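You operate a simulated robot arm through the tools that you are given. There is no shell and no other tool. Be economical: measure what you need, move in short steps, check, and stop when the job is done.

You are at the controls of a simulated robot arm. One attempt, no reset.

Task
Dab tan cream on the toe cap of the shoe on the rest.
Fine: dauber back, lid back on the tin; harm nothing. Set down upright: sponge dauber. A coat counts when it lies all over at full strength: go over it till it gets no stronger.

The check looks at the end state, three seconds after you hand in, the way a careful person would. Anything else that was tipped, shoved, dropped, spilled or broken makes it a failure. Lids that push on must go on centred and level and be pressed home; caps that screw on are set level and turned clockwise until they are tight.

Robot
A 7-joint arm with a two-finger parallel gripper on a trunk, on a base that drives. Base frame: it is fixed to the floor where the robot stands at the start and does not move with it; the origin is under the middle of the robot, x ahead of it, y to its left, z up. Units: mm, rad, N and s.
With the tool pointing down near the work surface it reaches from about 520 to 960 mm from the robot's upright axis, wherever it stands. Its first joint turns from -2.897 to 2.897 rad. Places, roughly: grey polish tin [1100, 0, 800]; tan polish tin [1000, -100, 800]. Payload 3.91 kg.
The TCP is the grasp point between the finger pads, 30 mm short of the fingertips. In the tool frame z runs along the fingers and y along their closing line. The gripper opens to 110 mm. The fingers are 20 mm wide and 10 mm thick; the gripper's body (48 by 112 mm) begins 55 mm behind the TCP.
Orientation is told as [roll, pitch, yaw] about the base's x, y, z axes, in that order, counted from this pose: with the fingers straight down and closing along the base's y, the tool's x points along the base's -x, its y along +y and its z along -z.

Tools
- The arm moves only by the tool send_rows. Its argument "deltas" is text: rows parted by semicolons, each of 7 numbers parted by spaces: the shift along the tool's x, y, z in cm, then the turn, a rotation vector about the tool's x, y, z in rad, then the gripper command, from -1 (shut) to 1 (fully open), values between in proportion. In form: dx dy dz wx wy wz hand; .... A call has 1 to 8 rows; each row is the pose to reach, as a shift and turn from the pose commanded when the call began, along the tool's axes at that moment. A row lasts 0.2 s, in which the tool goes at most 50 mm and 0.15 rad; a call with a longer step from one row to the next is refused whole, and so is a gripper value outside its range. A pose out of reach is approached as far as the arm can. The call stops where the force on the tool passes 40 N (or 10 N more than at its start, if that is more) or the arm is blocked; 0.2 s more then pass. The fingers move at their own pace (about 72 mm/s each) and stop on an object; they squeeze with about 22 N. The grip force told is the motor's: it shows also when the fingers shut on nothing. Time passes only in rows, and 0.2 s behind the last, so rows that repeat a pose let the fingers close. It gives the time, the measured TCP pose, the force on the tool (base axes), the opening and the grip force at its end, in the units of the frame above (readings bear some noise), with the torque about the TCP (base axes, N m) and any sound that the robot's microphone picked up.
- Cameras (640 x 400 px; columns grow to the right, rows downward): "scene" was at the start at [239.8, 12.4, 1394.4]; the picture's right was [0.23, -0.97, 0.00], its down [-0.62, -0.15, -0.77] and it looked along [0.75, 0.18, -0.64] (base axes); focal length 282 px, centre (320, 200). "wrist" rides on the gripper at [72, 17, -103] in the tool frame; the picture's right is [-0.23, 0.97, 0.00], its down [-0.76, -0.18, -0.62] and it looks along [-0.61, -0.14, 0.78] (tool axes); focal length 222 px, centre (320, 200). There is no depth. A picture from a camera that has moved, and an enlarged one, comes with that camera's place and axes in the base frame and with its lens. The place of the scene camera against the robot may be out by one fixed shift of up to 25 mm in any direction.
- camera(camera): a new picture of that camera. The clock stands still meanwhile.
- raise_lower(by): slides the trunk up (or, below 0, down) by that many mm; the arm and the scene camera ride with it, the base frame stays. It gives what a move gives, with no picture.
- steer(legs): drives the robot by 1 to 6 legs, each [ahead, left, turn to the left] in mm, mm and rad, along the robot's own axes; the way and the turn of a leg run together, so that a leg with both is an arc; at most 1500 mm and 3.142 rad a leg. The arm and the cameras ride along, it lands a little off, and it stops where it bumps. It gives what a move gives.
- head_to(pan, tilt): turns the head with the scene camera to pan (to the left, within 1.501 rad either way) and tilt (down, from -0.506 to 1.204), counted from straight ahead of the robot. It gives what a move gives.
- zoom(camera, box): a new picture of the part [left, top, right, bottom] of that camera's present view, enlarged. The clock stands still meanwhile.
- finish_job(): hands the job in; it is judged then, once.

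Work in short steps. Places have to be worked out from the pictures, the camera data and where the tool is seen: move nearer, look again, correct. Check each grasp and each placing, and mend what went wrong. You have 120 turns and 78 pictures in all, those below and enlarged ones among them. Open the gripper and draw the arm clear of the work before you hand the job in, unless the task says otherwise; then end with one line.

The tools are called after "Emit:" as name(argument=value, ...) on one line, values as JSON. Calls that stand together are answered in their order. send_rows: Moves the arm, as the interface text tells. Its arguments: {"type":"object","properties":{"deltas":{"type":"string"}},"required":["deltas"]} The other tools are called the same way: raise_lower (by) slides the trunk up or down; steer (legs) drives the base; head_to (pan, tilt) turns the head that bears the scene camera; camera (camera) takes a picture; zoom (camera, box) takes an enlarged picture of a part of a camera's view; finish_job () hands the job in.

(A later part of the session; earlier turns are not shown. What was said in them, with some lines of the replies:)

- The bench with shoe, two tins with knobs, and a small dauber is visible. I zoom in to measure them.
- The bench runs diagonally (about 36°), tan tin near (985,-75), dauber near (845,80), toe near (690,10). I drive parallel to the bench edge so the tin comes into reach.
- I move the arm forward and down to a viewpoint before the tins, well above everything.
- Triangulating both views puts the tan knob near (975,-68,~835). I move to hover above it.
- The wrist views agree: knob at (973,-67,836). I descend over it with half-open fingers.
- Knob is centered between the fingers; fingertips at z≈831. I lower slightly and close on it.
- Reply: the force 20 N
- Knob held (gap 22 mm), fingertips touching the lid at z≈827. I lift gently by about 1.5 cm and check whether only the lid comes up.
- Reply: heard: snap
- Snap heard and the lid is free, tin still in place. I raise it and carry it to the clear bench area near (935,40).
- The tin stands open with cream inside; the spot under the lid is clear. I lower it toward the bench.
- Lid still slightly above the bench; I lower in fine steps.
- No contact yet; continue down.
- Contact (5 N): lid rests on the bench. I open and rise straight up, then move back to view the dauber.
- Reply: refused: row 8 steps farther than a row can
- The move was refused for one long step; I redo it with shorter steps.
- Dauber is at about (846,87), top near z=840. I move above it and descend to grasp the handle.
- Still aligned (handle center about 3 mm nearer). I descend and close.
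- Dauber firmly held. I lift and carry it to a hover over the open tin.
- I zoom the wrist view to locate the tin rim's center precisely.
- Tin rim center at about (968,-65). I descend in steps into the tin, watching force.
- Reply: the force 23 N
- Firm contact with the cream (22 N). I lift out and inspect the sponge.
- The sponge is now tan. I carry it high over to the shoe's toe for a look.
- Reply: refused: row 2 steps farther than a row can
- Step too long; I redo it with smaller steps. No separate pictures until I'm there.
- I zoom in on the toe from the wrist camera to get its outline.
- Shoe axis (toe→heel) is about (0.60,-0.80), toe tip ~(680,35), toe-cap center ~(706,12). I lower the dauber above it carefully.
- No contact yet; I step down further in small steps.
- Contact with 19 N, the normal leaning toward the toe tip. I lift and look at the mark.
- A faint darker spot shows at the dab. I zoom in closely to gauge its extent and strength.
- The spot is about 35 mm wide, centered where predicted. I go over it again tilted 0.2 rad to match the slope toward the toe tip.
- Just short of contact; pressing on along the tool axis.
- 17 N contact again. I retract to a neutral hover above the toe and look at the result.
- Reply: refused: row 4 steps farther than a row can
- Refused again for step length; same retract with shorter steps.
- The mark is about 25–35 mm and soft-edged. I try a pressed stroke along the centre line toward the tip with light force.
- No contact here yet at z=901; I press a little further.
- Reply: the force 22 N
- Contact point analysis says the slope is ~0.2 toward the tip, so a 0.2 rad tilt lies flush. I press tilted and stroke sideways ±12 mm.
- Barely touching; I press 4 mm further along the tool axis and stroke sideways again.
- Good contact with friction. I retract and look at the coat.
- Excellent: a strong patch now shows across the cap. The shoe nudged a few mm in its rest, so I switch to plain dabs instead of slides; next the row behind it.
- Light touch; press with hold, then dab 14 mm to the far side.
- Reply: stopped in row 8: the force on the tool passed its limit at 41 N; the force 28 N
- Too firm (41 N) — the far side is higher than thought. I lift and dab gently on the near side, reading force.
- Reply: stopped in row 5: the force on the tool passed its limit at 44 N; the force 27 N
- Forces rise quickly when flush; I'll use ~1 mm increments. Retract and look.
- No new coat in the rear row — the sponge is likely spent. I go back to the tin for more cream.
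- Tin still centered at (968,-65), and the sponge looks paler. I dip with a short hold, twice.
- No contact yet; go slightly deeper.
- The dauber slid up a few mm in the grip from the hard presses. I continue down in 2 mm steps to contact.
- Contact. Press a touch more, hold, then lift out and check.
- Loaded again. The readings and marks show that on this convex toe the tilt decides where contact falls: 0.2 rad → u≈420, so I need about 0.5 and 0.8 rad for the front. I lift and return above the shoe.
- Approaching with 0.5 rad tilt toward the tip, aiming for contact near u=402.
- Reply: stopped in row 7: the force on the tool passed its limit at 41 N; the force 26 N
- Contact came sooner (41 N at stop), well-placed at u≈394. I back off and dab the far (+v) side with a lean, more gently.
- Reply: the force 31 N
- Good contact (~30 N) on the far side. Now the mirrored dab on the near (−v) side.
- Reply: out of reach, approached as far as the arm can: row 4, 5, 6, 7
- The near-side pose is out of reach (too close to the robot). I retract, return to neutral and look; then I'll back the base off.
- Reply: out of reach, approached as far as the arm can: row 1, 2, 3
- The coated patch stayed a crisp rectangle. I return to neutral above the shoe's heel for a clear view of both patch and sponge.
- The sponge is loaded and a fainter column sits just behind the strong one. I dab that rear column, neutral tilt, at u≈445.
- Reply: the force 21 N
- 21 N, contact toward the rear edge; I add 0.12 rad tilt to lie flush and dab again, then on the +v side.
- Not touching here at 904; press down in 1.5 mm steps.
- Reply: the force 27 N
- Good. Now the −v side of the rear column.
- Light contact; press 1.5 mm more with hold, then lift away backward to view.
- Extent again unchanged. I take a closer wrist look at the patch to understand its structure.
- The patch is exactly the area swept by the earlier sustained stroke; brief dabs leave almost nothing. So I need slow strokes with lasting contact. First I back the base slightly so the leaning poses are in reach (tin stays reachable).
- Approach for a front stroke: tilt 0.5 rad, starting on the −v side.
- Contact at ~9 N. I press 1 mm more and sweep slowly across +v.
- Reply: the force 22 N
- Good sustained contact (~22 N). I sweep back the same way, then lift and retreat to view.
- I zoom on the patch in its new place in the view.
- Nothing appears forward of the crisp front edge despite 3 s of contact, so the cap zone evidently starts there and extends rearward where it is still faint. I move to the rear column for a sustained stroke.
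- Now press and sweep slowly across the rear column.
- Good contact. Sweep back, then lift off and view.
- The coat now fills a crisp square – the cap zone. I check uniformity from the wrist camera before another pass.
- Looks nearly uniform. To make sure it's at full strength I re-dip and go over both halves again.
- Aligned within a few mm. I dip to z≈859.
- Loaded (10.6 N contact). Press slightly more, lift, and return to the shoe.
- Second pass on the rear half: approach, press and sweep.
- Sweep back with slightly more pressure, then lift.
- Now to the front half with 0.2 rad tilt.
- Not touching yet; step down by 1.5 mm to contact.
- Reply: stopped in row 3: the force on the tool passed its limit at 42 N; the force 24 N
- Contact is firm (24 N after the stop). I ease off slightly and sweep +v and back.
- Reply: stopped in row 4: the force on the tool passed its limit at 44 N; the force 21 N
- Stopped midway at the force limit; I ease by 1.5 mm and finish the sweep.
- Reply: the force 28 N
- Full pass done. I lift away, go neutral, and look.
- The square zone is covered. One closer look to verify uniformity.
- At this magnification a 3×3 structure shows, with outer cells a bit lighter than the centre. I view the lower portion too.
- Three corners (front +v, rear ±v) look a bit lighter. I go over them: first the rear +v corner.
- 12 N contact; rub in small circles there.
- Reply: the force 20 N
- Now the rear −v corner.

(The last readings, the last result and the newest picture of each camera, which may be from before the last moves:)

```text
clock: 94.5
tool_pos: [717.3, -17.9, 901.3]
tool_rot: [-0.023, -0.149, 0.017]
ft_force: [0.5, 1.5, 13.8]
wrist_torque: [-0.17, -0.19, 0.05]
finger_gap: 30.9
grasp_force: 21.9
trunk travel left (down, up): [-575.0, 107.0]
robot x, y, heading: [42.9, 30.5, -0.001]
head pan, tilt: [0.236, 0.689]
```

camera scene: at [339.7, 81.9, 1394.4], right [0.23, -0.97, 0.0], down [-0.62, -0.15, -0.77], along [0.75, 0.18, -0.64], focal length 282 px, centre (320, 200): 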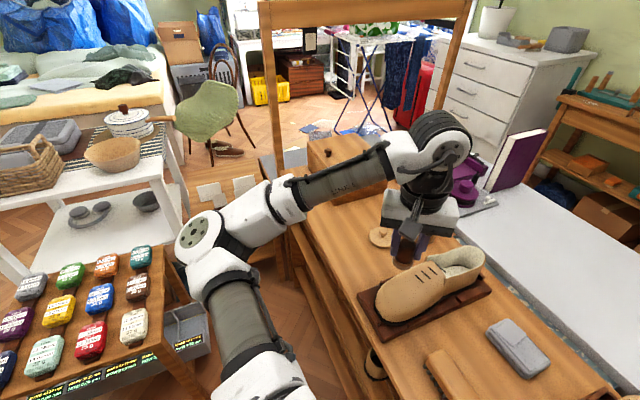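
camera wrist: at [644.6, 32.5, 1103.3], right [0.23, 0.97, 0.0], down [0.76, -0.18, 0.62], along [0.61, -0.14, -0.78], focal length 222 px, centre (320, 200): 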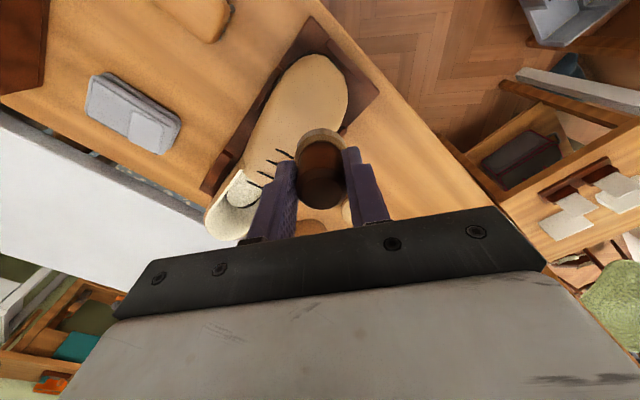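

Good, 14 N. Rub there in small circles.

Emit:
send_rows(deltas="0 0 0.08 0 0 0 -1; 0.4 0 0.08 0 0 0 -1; 0 0.4 0.08 0 0 0 -1; -0.4 0 0.08 0 0 0 -1; 0 -0.4 0.08 0 0 0 -1; 0.4 0 0.08 0 0 0 -1; 0 0.4 0.08 0 0 0 -1; 0 0 -1.2 0 0 0 -1")

```text
clock: 96.3
tool_pos: [713.7, -18.0, 910.1]
tool_rot: [-0.017, -0.141, 0.013]
ft_force: [-0.6, -0.1, -0.5]
wrist_torque: [-0.03, -0.02, 0.03]
finger_gap: 30.8
grasp_force: 22.1
trunk travel left (down, up): [-575.0, 107.0]
robot x, y, heading: [36.4, 30.6, 0.001]
head pan, tilt: [0.236, 0.689]
```

Now over to the front +v corner.

Emit:
send_rows(deltas="0 1 -1.5 0 0 0 -1; -0.2 3.2 -1.5 0.1 0.03 0 -1; -0.4 5.4 -1 0.2 0.055 0 -1; -0.5 7 -0.2 0.31 0.08 0 -1; -0.5 7 0.5 0.31 0.08 0 -1; -0.5 7 0.9 0.31 0.08 0 -1; -0.5 7 1.2 0.31 0.08 0 -1")

```text
clock: 97.9
tool_pos: [720.8, 50.8, 898.9]
tool_rot: [-0.33, -0.067, 0.002]
ft_force: [-0.1, -1.0, 0.3]
wrist_torque: [0.01, 0.0, 0.04]
finger_gap: 30.8
grasp_force: 21.1
trunk travel left (down, up): [-575.0, 107.0]
robot x, y, heading: [44.1, 30.2, 0.002]
head pan, tilt: [0.236, 0.689]
```

Still above; step down along the tool axis.

Emit:
send_rows(deltas="0 0 0.25 0 0 0 -1; 0 0 0.45 0 0 0 -1; 0 0 0.6 0 0 0 -1; 0 0 0.7 0 0 0 -1")

```text
clock: 98.9
tool_pos: [719.5, 50.2, 893.6]
tool_rot: [-0.33, -0.067, 0.002]
ft_force: [0.9, 2.8, 18.0]
wrist_torque: [0.04, -0.1, 0.02]
finger_gap: 30.7
grasp_force: 21.8
trunk travel left (down, up): [-575.0, 107.0]
robot x, y, heading: [43.1, 29.7, 0.001]
head pan, tilt: [0.236, 0.689]
```

Contact at 18 N. Rub in small circles with slight easing, then sweep toward the centre-front and lift.

Emit:
send_rows(deltas="0.4 0 0 0 0 0 -1; 0 0.4 0 0 0 0 -1; -0.4 0 0 0 0 0 -1; 0 -0.4 0 0 0 0 -1; 0.4 0 0 0 0 0 -1; 0 0.4 0 0 0 0 -1; 0 0 0 0 0 0 -1; 0 0 -1.5 0 0 0 -1")

```text
clock: 100.7
tool_pos: [720.1, 53.9, 906.5]
tool_rot: [-0.33, -0.063, 0.001]
ft_force: [0.1, 0.0, 0.0]
wrist_torque: [-0.02, 0.0, -0.01]
finger_gap: 30.8
grasp_force: 22.1
trunk travel left (down, up): [-575.0, 107.0]
robot x, y, heading: [41.7, 28.2, -0.001]
head pan, tilt: [0.236, 0.689]
```

Return to neutral, up and back, and view closely.

Emit:
send_rows(deltas="-0.8 -1 -3 -0.08 0.015 0 -1; -2 -3.5 -4.5 -0.165 0.03 0 -1; -3.2 -6 -5 -0.25 0.045 0 -1; -4.3 -8.5 -5 -0.33 0.063 0 -1; -5.4 -10.7 -4.9 -0.33 0.063 0 -1")

Emit:
zoom(camera="scene", box=[366, 248, 406, 273])

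```text
clock: 101.9
tool_pos: [768.7, -30.5, 991.8]
tool_rot: [0.002, -0.003, -0.007]
ft_force: [0.2, -0.6, -0.1]
wrist_torque: [0.0, 0.0, -0.03]
finger_gap: 31.1
grasp_force: 21.8
trunk travel left (down, up): [-575.0, 107.0]
robot x, y, heading: [38.7, 30.3, 0.003]
head pan, tilt: [0.236, 0.689]
```

```text
16.00 times, centred on (386, 260) of scene
camera zoom: at [280.8, 42.1, 1394.3], right [0.23, -0.97, 0.0], down [-0.62, -0.15, -0.77], along [0.75, 0.18, -0.64], focal length 4507 px, centre (-736, -768)
```

zoom: 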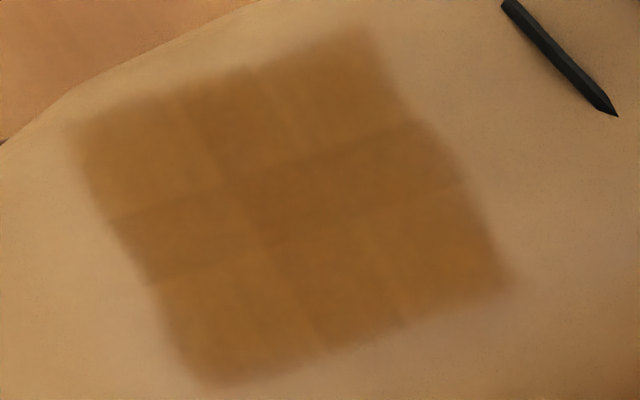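

The pattern is now symmetric (overlap banding only) and no stronger than before: coat complete. I carry the dauber back to its original spot (845,86).

Emit:
send_rows(deltas="-1.9 2.9 1 0 0 0 -1; -3.8 5.8 3 0 0 0 -1; -5.7 8.7 5.5 0 0 0 -1; -7.6 11.6 8 0 0 0 -1; -7.6 11.6 11 0 0 0 -1; -7.6 11.6 13 0 0 0 -1")

Emit:
camera(camera="wrist")

Emit:
camera(camera="scene")

```text
clock: 103.3
tool_pos: [845.8, 84.5, 859.5]
tool_rot: [-0.001, -0.004, -0.008]
ft_force: [-1.2, -0.7, -0.1]
wrist_torque: [0.01, 0.0, -0.01]
finger_gap: 30.6
grasp_force: 21.8
trunk travel left (down, up): [-575.0, 107.0]
robot x, y, heading: [40.1, 28.9, -0.001]
head pan, tilt: [0.236, 0.689]
```

```text
17 pictures are left
camera wrist: at [772.9, 101.9, 963.7], right [0.24, 0.97, 0.0], down [0.76, -0.18, 0.63], along [0.61, -0.15, -0.78], focal length 222 px, centre (320, 200)
```

wrist: 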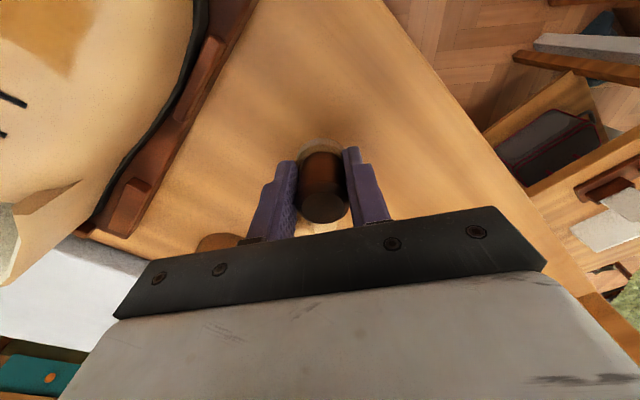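

```text
16 pictures are left
camera scene: at [280.8, 42.3, 1394.4], right [0.23, -0.97, 0.0], down [-0.62, -0.15, -0.77], along [0.75, 0.18, -0.64], focal length 282 px, centre (320, 200)
```

scene: 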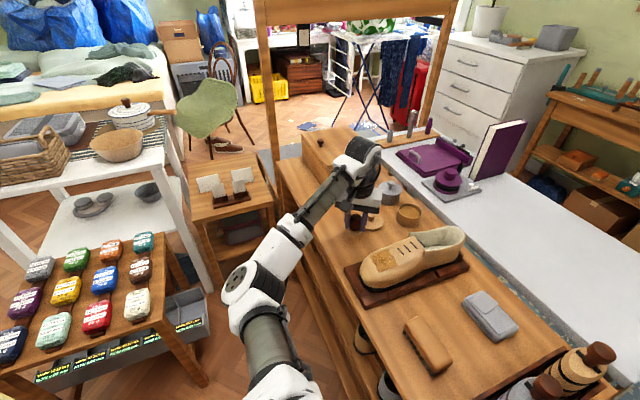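

Spot is clear and the handle is upright. I lower toward the bench in fine steps.

Emit:
send_rows(deltas="0 0 1.5 0 0 0 -1; 0 0 2.4 0 0 0 -1; 0 0 2.7 0 0 0 -1; 0 0 2.9 0 0 0 -1; 0 0 3.05 0 0 0 -1")

```text
clock: 104.5
tool_pos: [847.2, 83.6, 829.3]
tool_rot: [0.0, -0.003, -0.009]
ft_force: [0.4, 0.3, -0.2]
wrist_torque: [0.0, 0.0, 0.01]
finger_gap: 30.6
grasp_force: 21.8
trunk travel left (down, up): [-575.0, 107.0]
robot x, y, heading: [42.6, 28.4, 0.002]
head pan, tilt: [0.236, 0.689]
```

Emit:
send_rows(deltas="0 0 0.1 0 0 0 -1; 0 0 0.2 0 0 0 -1; 0 0 0.3 0 0 0 -1")

```text
clock: 105.3
tool_pos: [847.4, 84.8, 827.4]
tool_rot: [0.0, -0.004, -0.01]
ft_force: [0.3, 1.1, -0.6]
wrist_torque: [0.0, 0.01, -0.01]
finger_gap: 30.7
grasp_force: 22.0
trunk travel left (down, up): [-575.0, 107.0]
robot x, y, heading: [41.7, 31.6, 0.002]
head pan, tilt: [0.236, 0.689]
```

Still no contact; continue in 1 mm steps.

Emit:
send_rows(deltas="0 0 0.1 0 0 0 -1; 0 0 0.2 0 0 0 -1; 0 0 0.3 0 0 0 -1; 0 0 0.35 0 0 0 -1")

Emit:
zoom(camera="scene", box=[325, 190, 405, 240])

```text
clock: 106.3
tool_pos: [846.1, 85.2, 826.7]
tool_rot: [0.0, -0.009, -0.009]
ft_force: [4.0, 0.4, 16.8]
wrist_torque: [0.06, -0.06, -0.03]
finger_gap: 30.8
grasp_force: 21.6
trunk travel left (down, up): [-575.0, 107.0]
robot x, y, heading: [39.1, 27.3, 0.002]
head pan, tilt: [0.236, 0.689]
```

```text
8.00 times, centred on (365, 215) of scene
camera zoom: at [279.3, 42.3, 1394.9], right [0.23, -0.97, 0.0], down [-0.62, -0.15, -0.77], along [0.75, 0.18, -0.64], focal length 2254 px, centre (-40, 80)
```

zoom: 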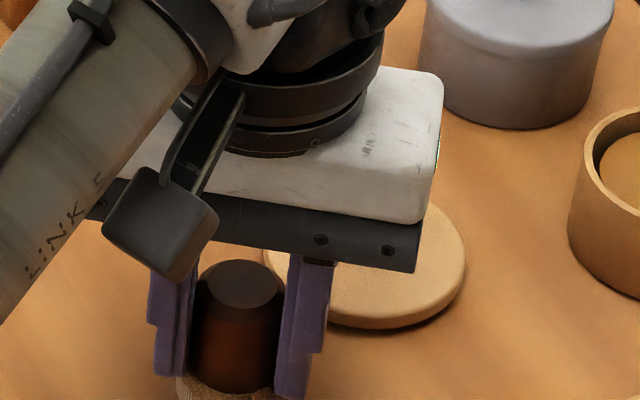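

Standing on the bench. I ease the pressure, open, and rise straight up.

Emit:
send_rows(deltas="0 0 -0.2 0 0 0 -1; 0 0 -0.2 0 0 0 -0.3; 0 0 -0.2 0 0 0 -0.1; 0 0 -0.2 0 0 0 0; 0 0 -0.2 0 0 0 0; 0 0 -3.5 0 0 0 0; 0 0 -7.5 0 0 0 0; 0 0 -11 0 0 0 0")

Emit:
camera(camera="wrist")

```text
clock: 108.1
tool_pos: [845.9, 84.9, 933.8]
tool_rot: [0.002, -0.004, -0.008]
ft_force: [-0.1, 0.4, 0.5]
wrist_torque: [-0.02, -0.01, 0.01]
finger_gap: 55.0
grasp_force: 0.1
trunk travel left (down, up): [-575.0, 107.0]
robot x, y, heading: [38.4, 29.9, -0.001]
head pan, tilt: [0.236, 0.689]
```

```text
14 pictures are left
camera wrist: at [772.9, 102.0, 1037.9], right [0.24, 0.97, 0.0], down [0.76, -0.18, 0.63], along [0.61, -0.15, -0.78], focal length 222 px, centre (320, 200)
```

wrist: 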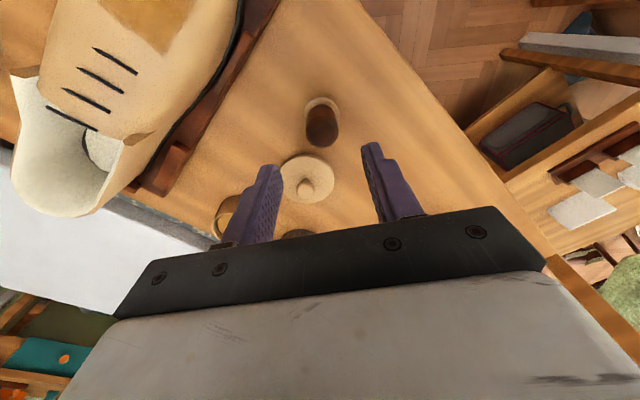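

Dauber stands upright at its place. Now to the lid at (935.7,41.2): hover over the knob.

Emit:
send_rows(deltas="-3 -1.5 0 0 0 0 0; -6 -3 0 0 0 0 0; -9 -4.4 1 0 0 0.008 0; -9 -4.4 5 0 0 0.008 0; -9 -4.4 6 0 0 0.008 0")

Emit:
camera(camera="wrist")

```text
clock: 109.3
tool_pos: [937.5, 39.4, 873.5]
tool_rot: [0.0, -0.003, -0.016]
ft_force: [0.2, -0.2, 0.5]
wrist_torque: [0.02, 0.0, -0.02]
finger_gap: 55.1
grasp_force: 0.1
trunk travel left (down, up): [-575.0, 107.0]
robot x, y, heading: [40.2, 29.1, -0.001]
head pan, tilt: [0.236, 0.689]
```

```text
13 pictures are left
camera wrist: at [862.9, 57.5, 977.9], right [0.24, 0.97, 0.0], down [0.76, -0.19, 0.63], along [0.61, -0.15, -0.78], focal length 222 px, centre (320, 200)
```

wrist: 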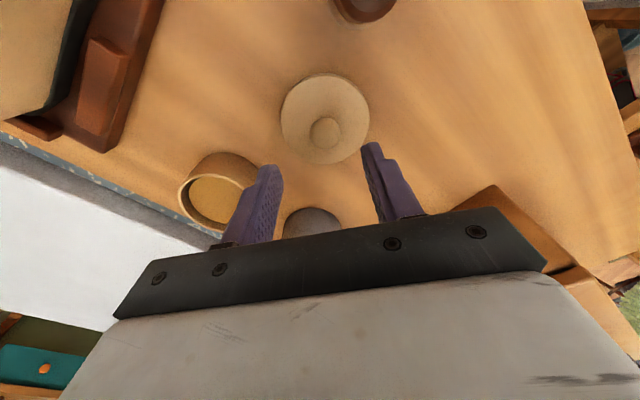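

I zoom to find the lid's exact centre before regripping.

Emit:
zoom(camera="wrist", box=[265, 60, 385, 180])

```text
3.33 times, centred on (325, 120) of wrist
camera zoom: at [862.9, 57.5, 977.9], right [0.24, 0.97, 0.0], down [0.76, -0.19, 0.63], along [0.61, -0.15, -0.78], focal length 740 px, centre (303, 467)
```

zoom: 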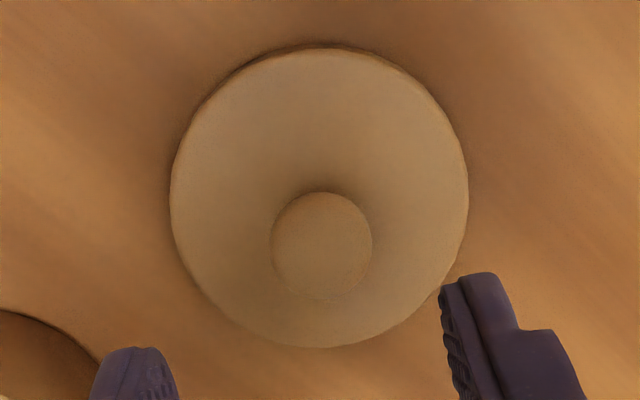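

Correcting for perspective, the lid centre is at (929,45.7). I centre on it, descend and grip the knob.

Emit:
send_rows(deltas="0.85 0.63 1 0 0 -0.016 0; 0.85 0.63 3 0 0 -0.016 0; 0.85 0.63 4.5 0 0 -0.016 0; 0.85 0.63 4.9 0 0 -0.016 0; 0.85 0.63 4.9 0 0 -0.016 -0.4; 0.85 0.63 4.9 0 0 -0.016 -1; 0.85 0.63 4.9 0 0 -0.016 -1; 0.85 0.63 4.9 0 0 -0.016 -1")

Emit:
zoom(camera="wrist", box=[240, 80, 400, 200])

```text
clock: 111.1
tool_pos: [928.7, 46.0, 825.3]
tool_rot: [0.0, -0.004, -0.001]
ft_force: [0.1, 0.8, 0.6]
wrist_torque: [0.01, -0.02, 0.0]
finger_gap: 22.5
grasp_force: 22.3
trunk travel left (down, up): [-575.0, 107.0]
robot x, y, heading: [38.0, 31.0, -0.001]
head pan, tilt: [0.236, 0.689]
```

```text
3.33 times, centred on (320, 140) of wrist
camera zoom: at [854.5, 63.2, 929.1], right [0.23, 0.97, 0.0], down [0.76, -0.18, 0.63], along [0.61, -0.14, -0.78], focal length 740 px, centre (320, 400)
```

zoom: 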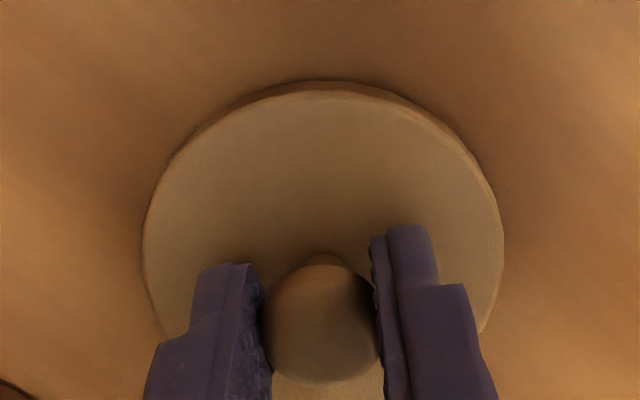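

Knob gripped centrally (22.5 mm). I lift the lid and carry it above the tin at (971.5,-66).

Emit:
send_rows(deltas="0 0 -3 0 0 0 -1; 0 0 -6.5 0 0 0 -1; 0 -2 -8.5 0 0 0 -1; -1 -6 -8.5 0 0 0 -1; -2.8 -9 -8.5 0 0 0 -1; -4.28 -11.2 -8.5 0 0 0 -1; -4.28 -11.2 -7 0 0 0 -1; -4.28 -11.2 -7 0 0 0 -1")

Emit:
zoom(camera="scene", box=[370, 170, 450, 230])

Emit:
zoom(camera="wrist", box=[240, 60, 400, 180])

```text
clock: 112.9
tool_pos: [970.3, -66.8, 897.0]
tool_rot: [-0.002, -0.004, -0.001]
ft_force: [0.0, 0.3, -0.1]
wrist_torque: [0.03, 0.0, 0.0]
finger_gap: 22.0
grasp_force: 22.2
trunk travel left (down, up): [-575.0, 107.0]
robot x, y, heading: [42.4, 26.8, 0.004]
head pan, tilt: [0.236, 0.689]
```

```text
6.67 times, centred on (410, 200) of scene
camera zoom: at [280.5, 42.3, 1394.4], right [0.23, -0.97, 0.0], down [-0.62, -0.15, -0.77], along [0.75, 0.18, -0.64], focal length 1878 px, centre (-280, 200)
```

zoom: 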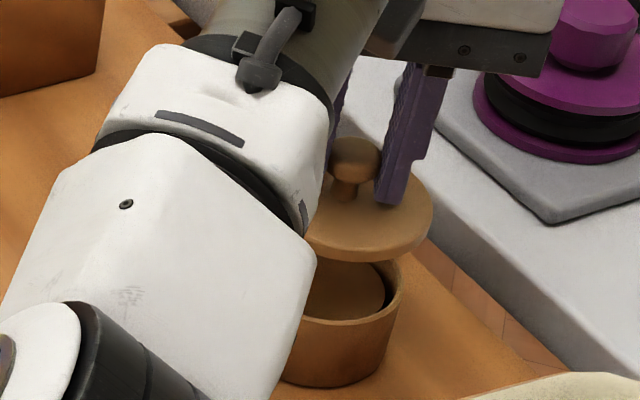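

```text
3.33 times, centred on (320, 120) of wrist
camera zoom: at [896.7, -49.8, 1000.2], right [0.23, 0.97, 0.0], down [0.76, -0.18, 0.63], along [0.61, -0.14, -0.78], focal length 740 px, centre (320, 467)
```

zoom: 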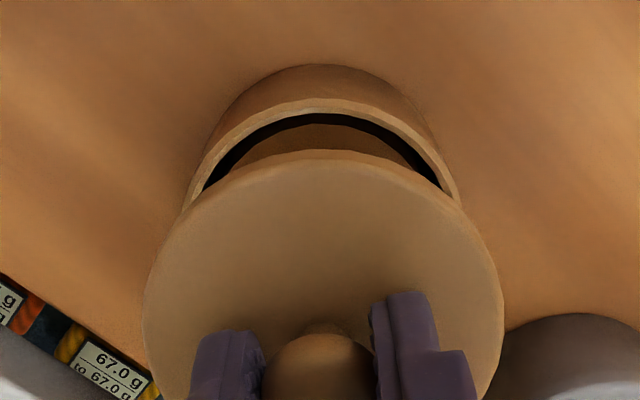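

Lateral y is aligned; the lid is about 2 mm short in x. I correct and lower to just above the rim.

Emit:
send_rows(deltas="-0.2 0 1.5 0 0 0 -1; -0.2 0 2.6 0 0 0 -1; -0.2 0 2.6 0 0 0 -1")

Emit:
zoom(camera="wrist", box=[240, 60, 400, 180])

Emit:
zoom(camera="scene", box=[370, 180, 450, 240])

```text
clock: 113.7
tool_pos: [972.1, -66.1, 869.5]
tool_rot: [-0.001, -0.003, 0.0]
ft_force: [0.3, 0.3, -1.0]
wrist_torque: [-0.03, -0.01, 0.01]
finger_gap: 22.5
grasp_force: 21.6
trunk travel left (down, up): [-575.0, 107.0]
robot x, y, heading: [42.2, 34.0, 0.002]
head pan, tilt: [0.236, 0.689]
```

```text
3.33 times, centred on (320, 120) of wrist
camera zoom: at [898.3, -49.4, 973.7], right [0.23, 0.97, 0.0], down [0.76, -0.18, 0.63], along [0.61, -0.14, -0.78], focal length 740 px, centre (320, 467)
```

zoom: 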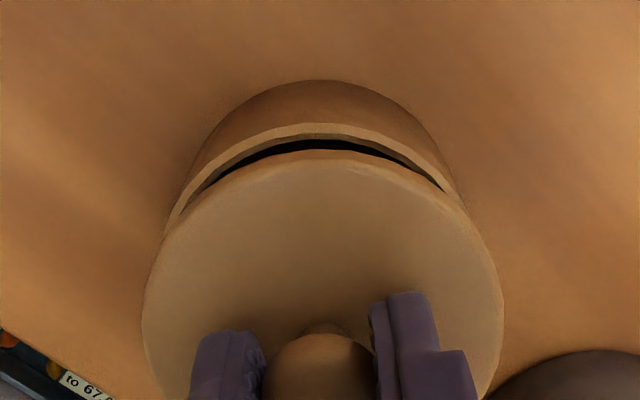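

```text
6.67 times, centred on (410, 210) of scene
camera zoom: at [280.6, 42.3, 1394.4], right [0.23, -0.97, 0.0], down [-0.62, -0.15, -0.77], along [0.75, 0.18, -0.64], focal length 1878 px, centre (-280, 133)
```

zoom: 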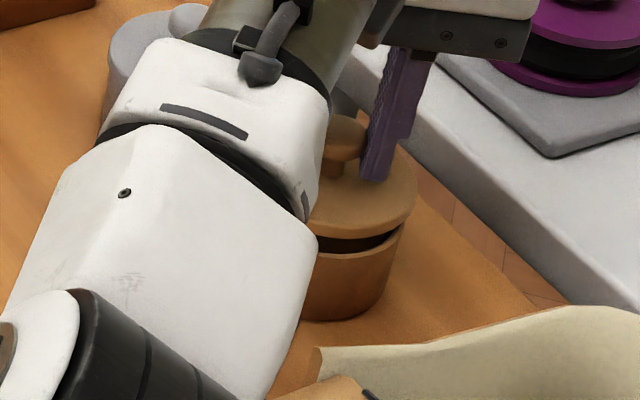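

Alignment is within about 1–2 mm. I nudge 1 mm in x and lower onto the rim in small steps.

Emit:
send_rows(deltas="-0.12 0 0.3 0 0 0 -1; -0.12 0 0.55 0 0 0 -1; -0.12 0 0.75 0 0 0 -1; -0.12 0 0.9 0 0 0 -1")

```text
clock: 114.7
tool_pos: [973.5, -66.4, 864.4]
tool_rot: [-0.001, -0.009, -0.001]
ft_force: [-2.1, 1.0, 15.5]
wrist_torque: [0.22, -0.3, 0.04]
finger_gap: 22.4
grasp_force: 22.6
trunk travel left (down, up): [-575.0, 107.0]
robot x, y, heading: [43.9, 28.2, 0.004]
head pan, tilt: [0.236, 0.689]
```

Contact on the +x side suggests it's a hair too far; I lift a touch, shift −1.5 mm in x and −0.5 in y, and press again.

Emit:
send_rows(deltas="0 0 -0.6 0 0 0 -1; 0.15 -0.05 -0.6 0 0 0 -1; 0.15 -0.05 -0.2 0 0 0 -1; 0.15 -0.05 0 0 0 0 -1; 0.15 -0.05 0.15 0 0 0 -1")

```text
clock: 115.9
tool_pos: [971.3, -66.4, 861.9]
tool_rot: [0.0, -0.005, -0.003]
ft_force: [-8.7, -1.7, 11.3]
wrist_torque: [0.05, 0.04, 0.02]
finger_gap: 22.1
grasp_force: 22.0
trunk travel left (down, up): [-575.0, 107.0]
robot x, y, heading: [43.7, 27.7, -0.0]
head pan, tilt: [0.236, 0.689]
```

It went lower with a sideways force toward −x, so it wants another 1 mm that way. I shift and press home.

Emit:
send_rows(deltas="0.12 0 0 0 0 0 -1; 0.15 0 0.15 0 0 0 -1; 0.15 0 0.3 0 0 0 -1; 0.15 0 0.45 0 0 0 -1; 0.15 0 0.55 0 0 0 -1")

```text
clock: 117.1
tool_pos: [968.3, -67.4, 858.1]
tool_rot: [-0.001, -0.008, -0.001]
ft_force: [-6.4, -1.8, 28.6]
wrist_torque: [-0.01, 0.18, 0.01]
finger_gap: 22.1
grasp_force: 21.5
trunk travel left (down, up): [-575.0, 107.0]
robot x, y, heading: [40.4, 28.2, -0.004]
head pan, tilt: [0.236, 0.689]
heard: snap
```

Snap heard: the lid seated. I release, rise, and inspect.

Emit:
send_rows(deltas="0 0 -0.3 0 0 0 -1; 0 0 -0.3 0 0 0 -0.5; 0 0 -0.3 0 0 0 -0.2; 0 0 -0.3 0 0 0 0; 0 0 -3 0 0 0 0; 2 1 -7 0 0 0 0; 5.5 3 -9 0 0 0 0; 9 6 -10 0 0 0 0")

Emit:
camera(camera="wrist")

Emit:
zoom(camera="scene", box=[340, 170, 440, 240])

```text
clock: 118.9
tool_pos: [880.4, -6.9, 953.5]
tool_rot: [0.001, 0.001, 0.001]
ft_force: [-0.5, -0.7, -0.2]
wrist_torque: [0.0, 0.0, -0.02]
finger_gap: 55.0
grasp_force: 0.0
trunk travel left (down, up): [-575.0, 107.0]
robot x, y, heading: [43.8, 31.2, -0.003]
head pan, tilt: [0.236, 0.689]
```

```text
6 pictures are left
camera wrist: at [806.3, 10.8, 1056.4], right [0.23, 0.97, 0.0], down [0.76, -0.18, 0.62], along [0.61, -0.14, -0.78], focal length 222 px, centre (320, 200)
```

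wrist: 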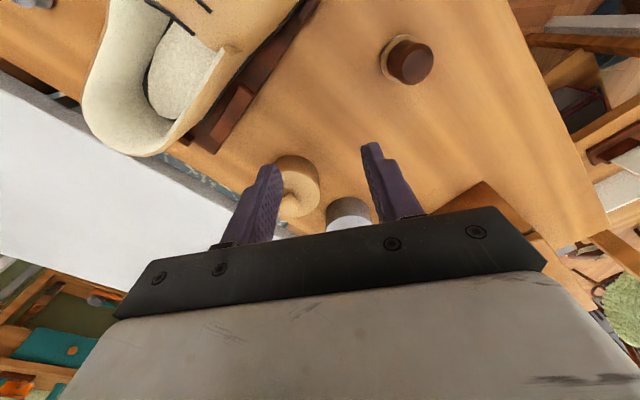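

```text
5.71 times, centred on (390, 205) of scene
camera zoom: at [280.2, 42.8, 1394.4], right [0.23, -0.97, 0.0], down [-0.62, -0.15, -0.77], along [0.75, 0.18, -0.64], focal length 1610 px, centre (-80, 171)
```

zoom: 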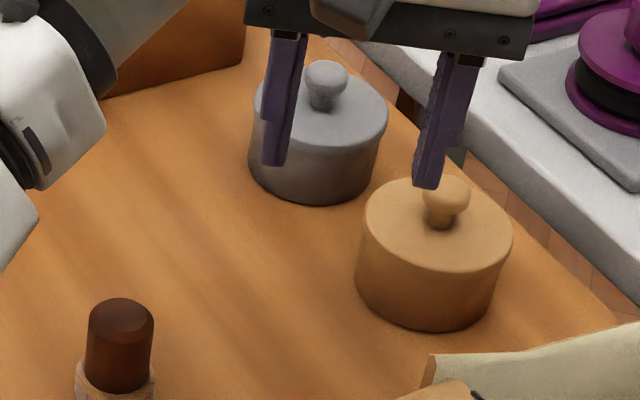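

The lid sits flush, level and centred; the dauber stands upright. I draw the arm up and clear and take a last look.

Emit:
send_rows(deltas="1 1.5 -4 0 0 0 0; 3 4 -7.5 0 0 0 0; 5.5 7 -10 0 0 0 0; 9 10 -12 0 0 0 0.5; 12 13 -14 0 0 0 1; 15 16 -16 0 0 0 1")

Emit:
camera(camera="scene")

Emit:
zoom(camera="scene", box=[335, 170, 485, 310])

```text
refused: row 4 steps farther than a row can; nothing moved
```

```text
4 pictures are left
camera scene: at [280.2, 42.8, 1394.4], right [0.23, -0.97, 0.0], down [-0.62, -0.15, -0.77], along [0.75, 0.18, -0.64], focal length 282 px, centre (320, 200)
```

scene: 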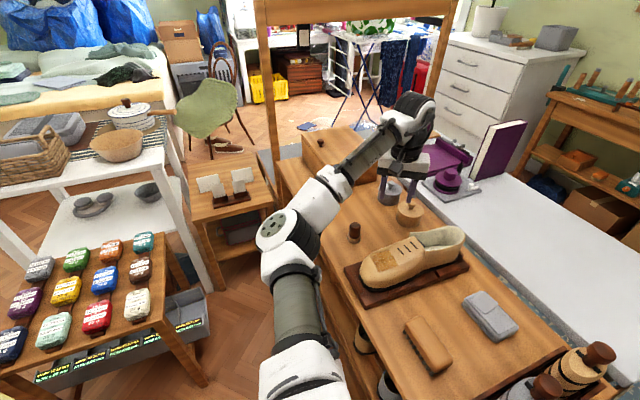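

```text
2.86 times, centred on (410, 240) of scene
camera zoom: at [280.2, 42.8, 1394.4], right [0.23, -0.97, 0.0], down [-0.62, -0.15, -0.77], along [0.75, 0.18, -0.64], focal length 805 px, centre (63, 86)
```

zoom: 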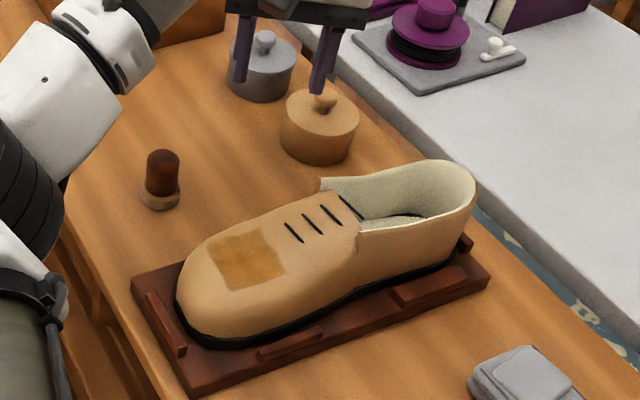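

Everything is in order in the picture; I only need to withdraw the arm with shorter steps.

Emit:
send_rows(deltas="0.8 1 -4 0 0 0 0; 2 2.5 -8 0 0 0 0; 4 5 -11 0 0 0 0.5; 6.5 7.5 -13.5 0 0 0 1; 9 10 -15.5 0 0 0 1; 11.5 12.5 -17.5 0 0 0 1; 14 15 -19 0 0 0 1")

Emit:
camera(camera="scene")

```text
clock: 120.5
tool_pos: [738.6, 143.0, 1142.1]
tool_rot: [0.0, -0.005, 0.001]
ft_force: [-0.1, 0.2, 0.5]
wrist_torque: [-0.04, -0.04, -0.02]
finger_gap: 110.2
grasp_force: 0.0
trunk travel left (down, up): [-575.0, 107.0]
robot x, y, heading: [41.9, 30.9, -0.003]
head pan, tilt: [0.236, 0.689]
```

```text
2 pictures are left
camera scene: at [280.1, 42.6, 1394.5], right [0.23, -0.97, 0.0], down [-0.62, -0.15, -0.77], along [0.75, 0.18, -0.64], focal length 282 px, centre (320, 200)
```

scene: 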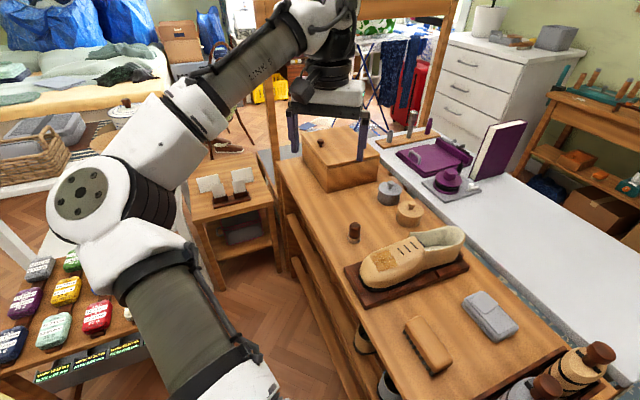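

The arm is clear, the gripper is open, and the dauber, tin and shoe are in order. I hand in.

Emit:
finish_job()

```text
The job is handed in.
```

I coated the toe cap in tan cream, going over it until it got no stronger. The dauber stands upright at its old spot and the tan tin's lid is snapped back on level. The shoe and its rest shifted by about 5 mm while I worked the cream in, and I did not push them back.
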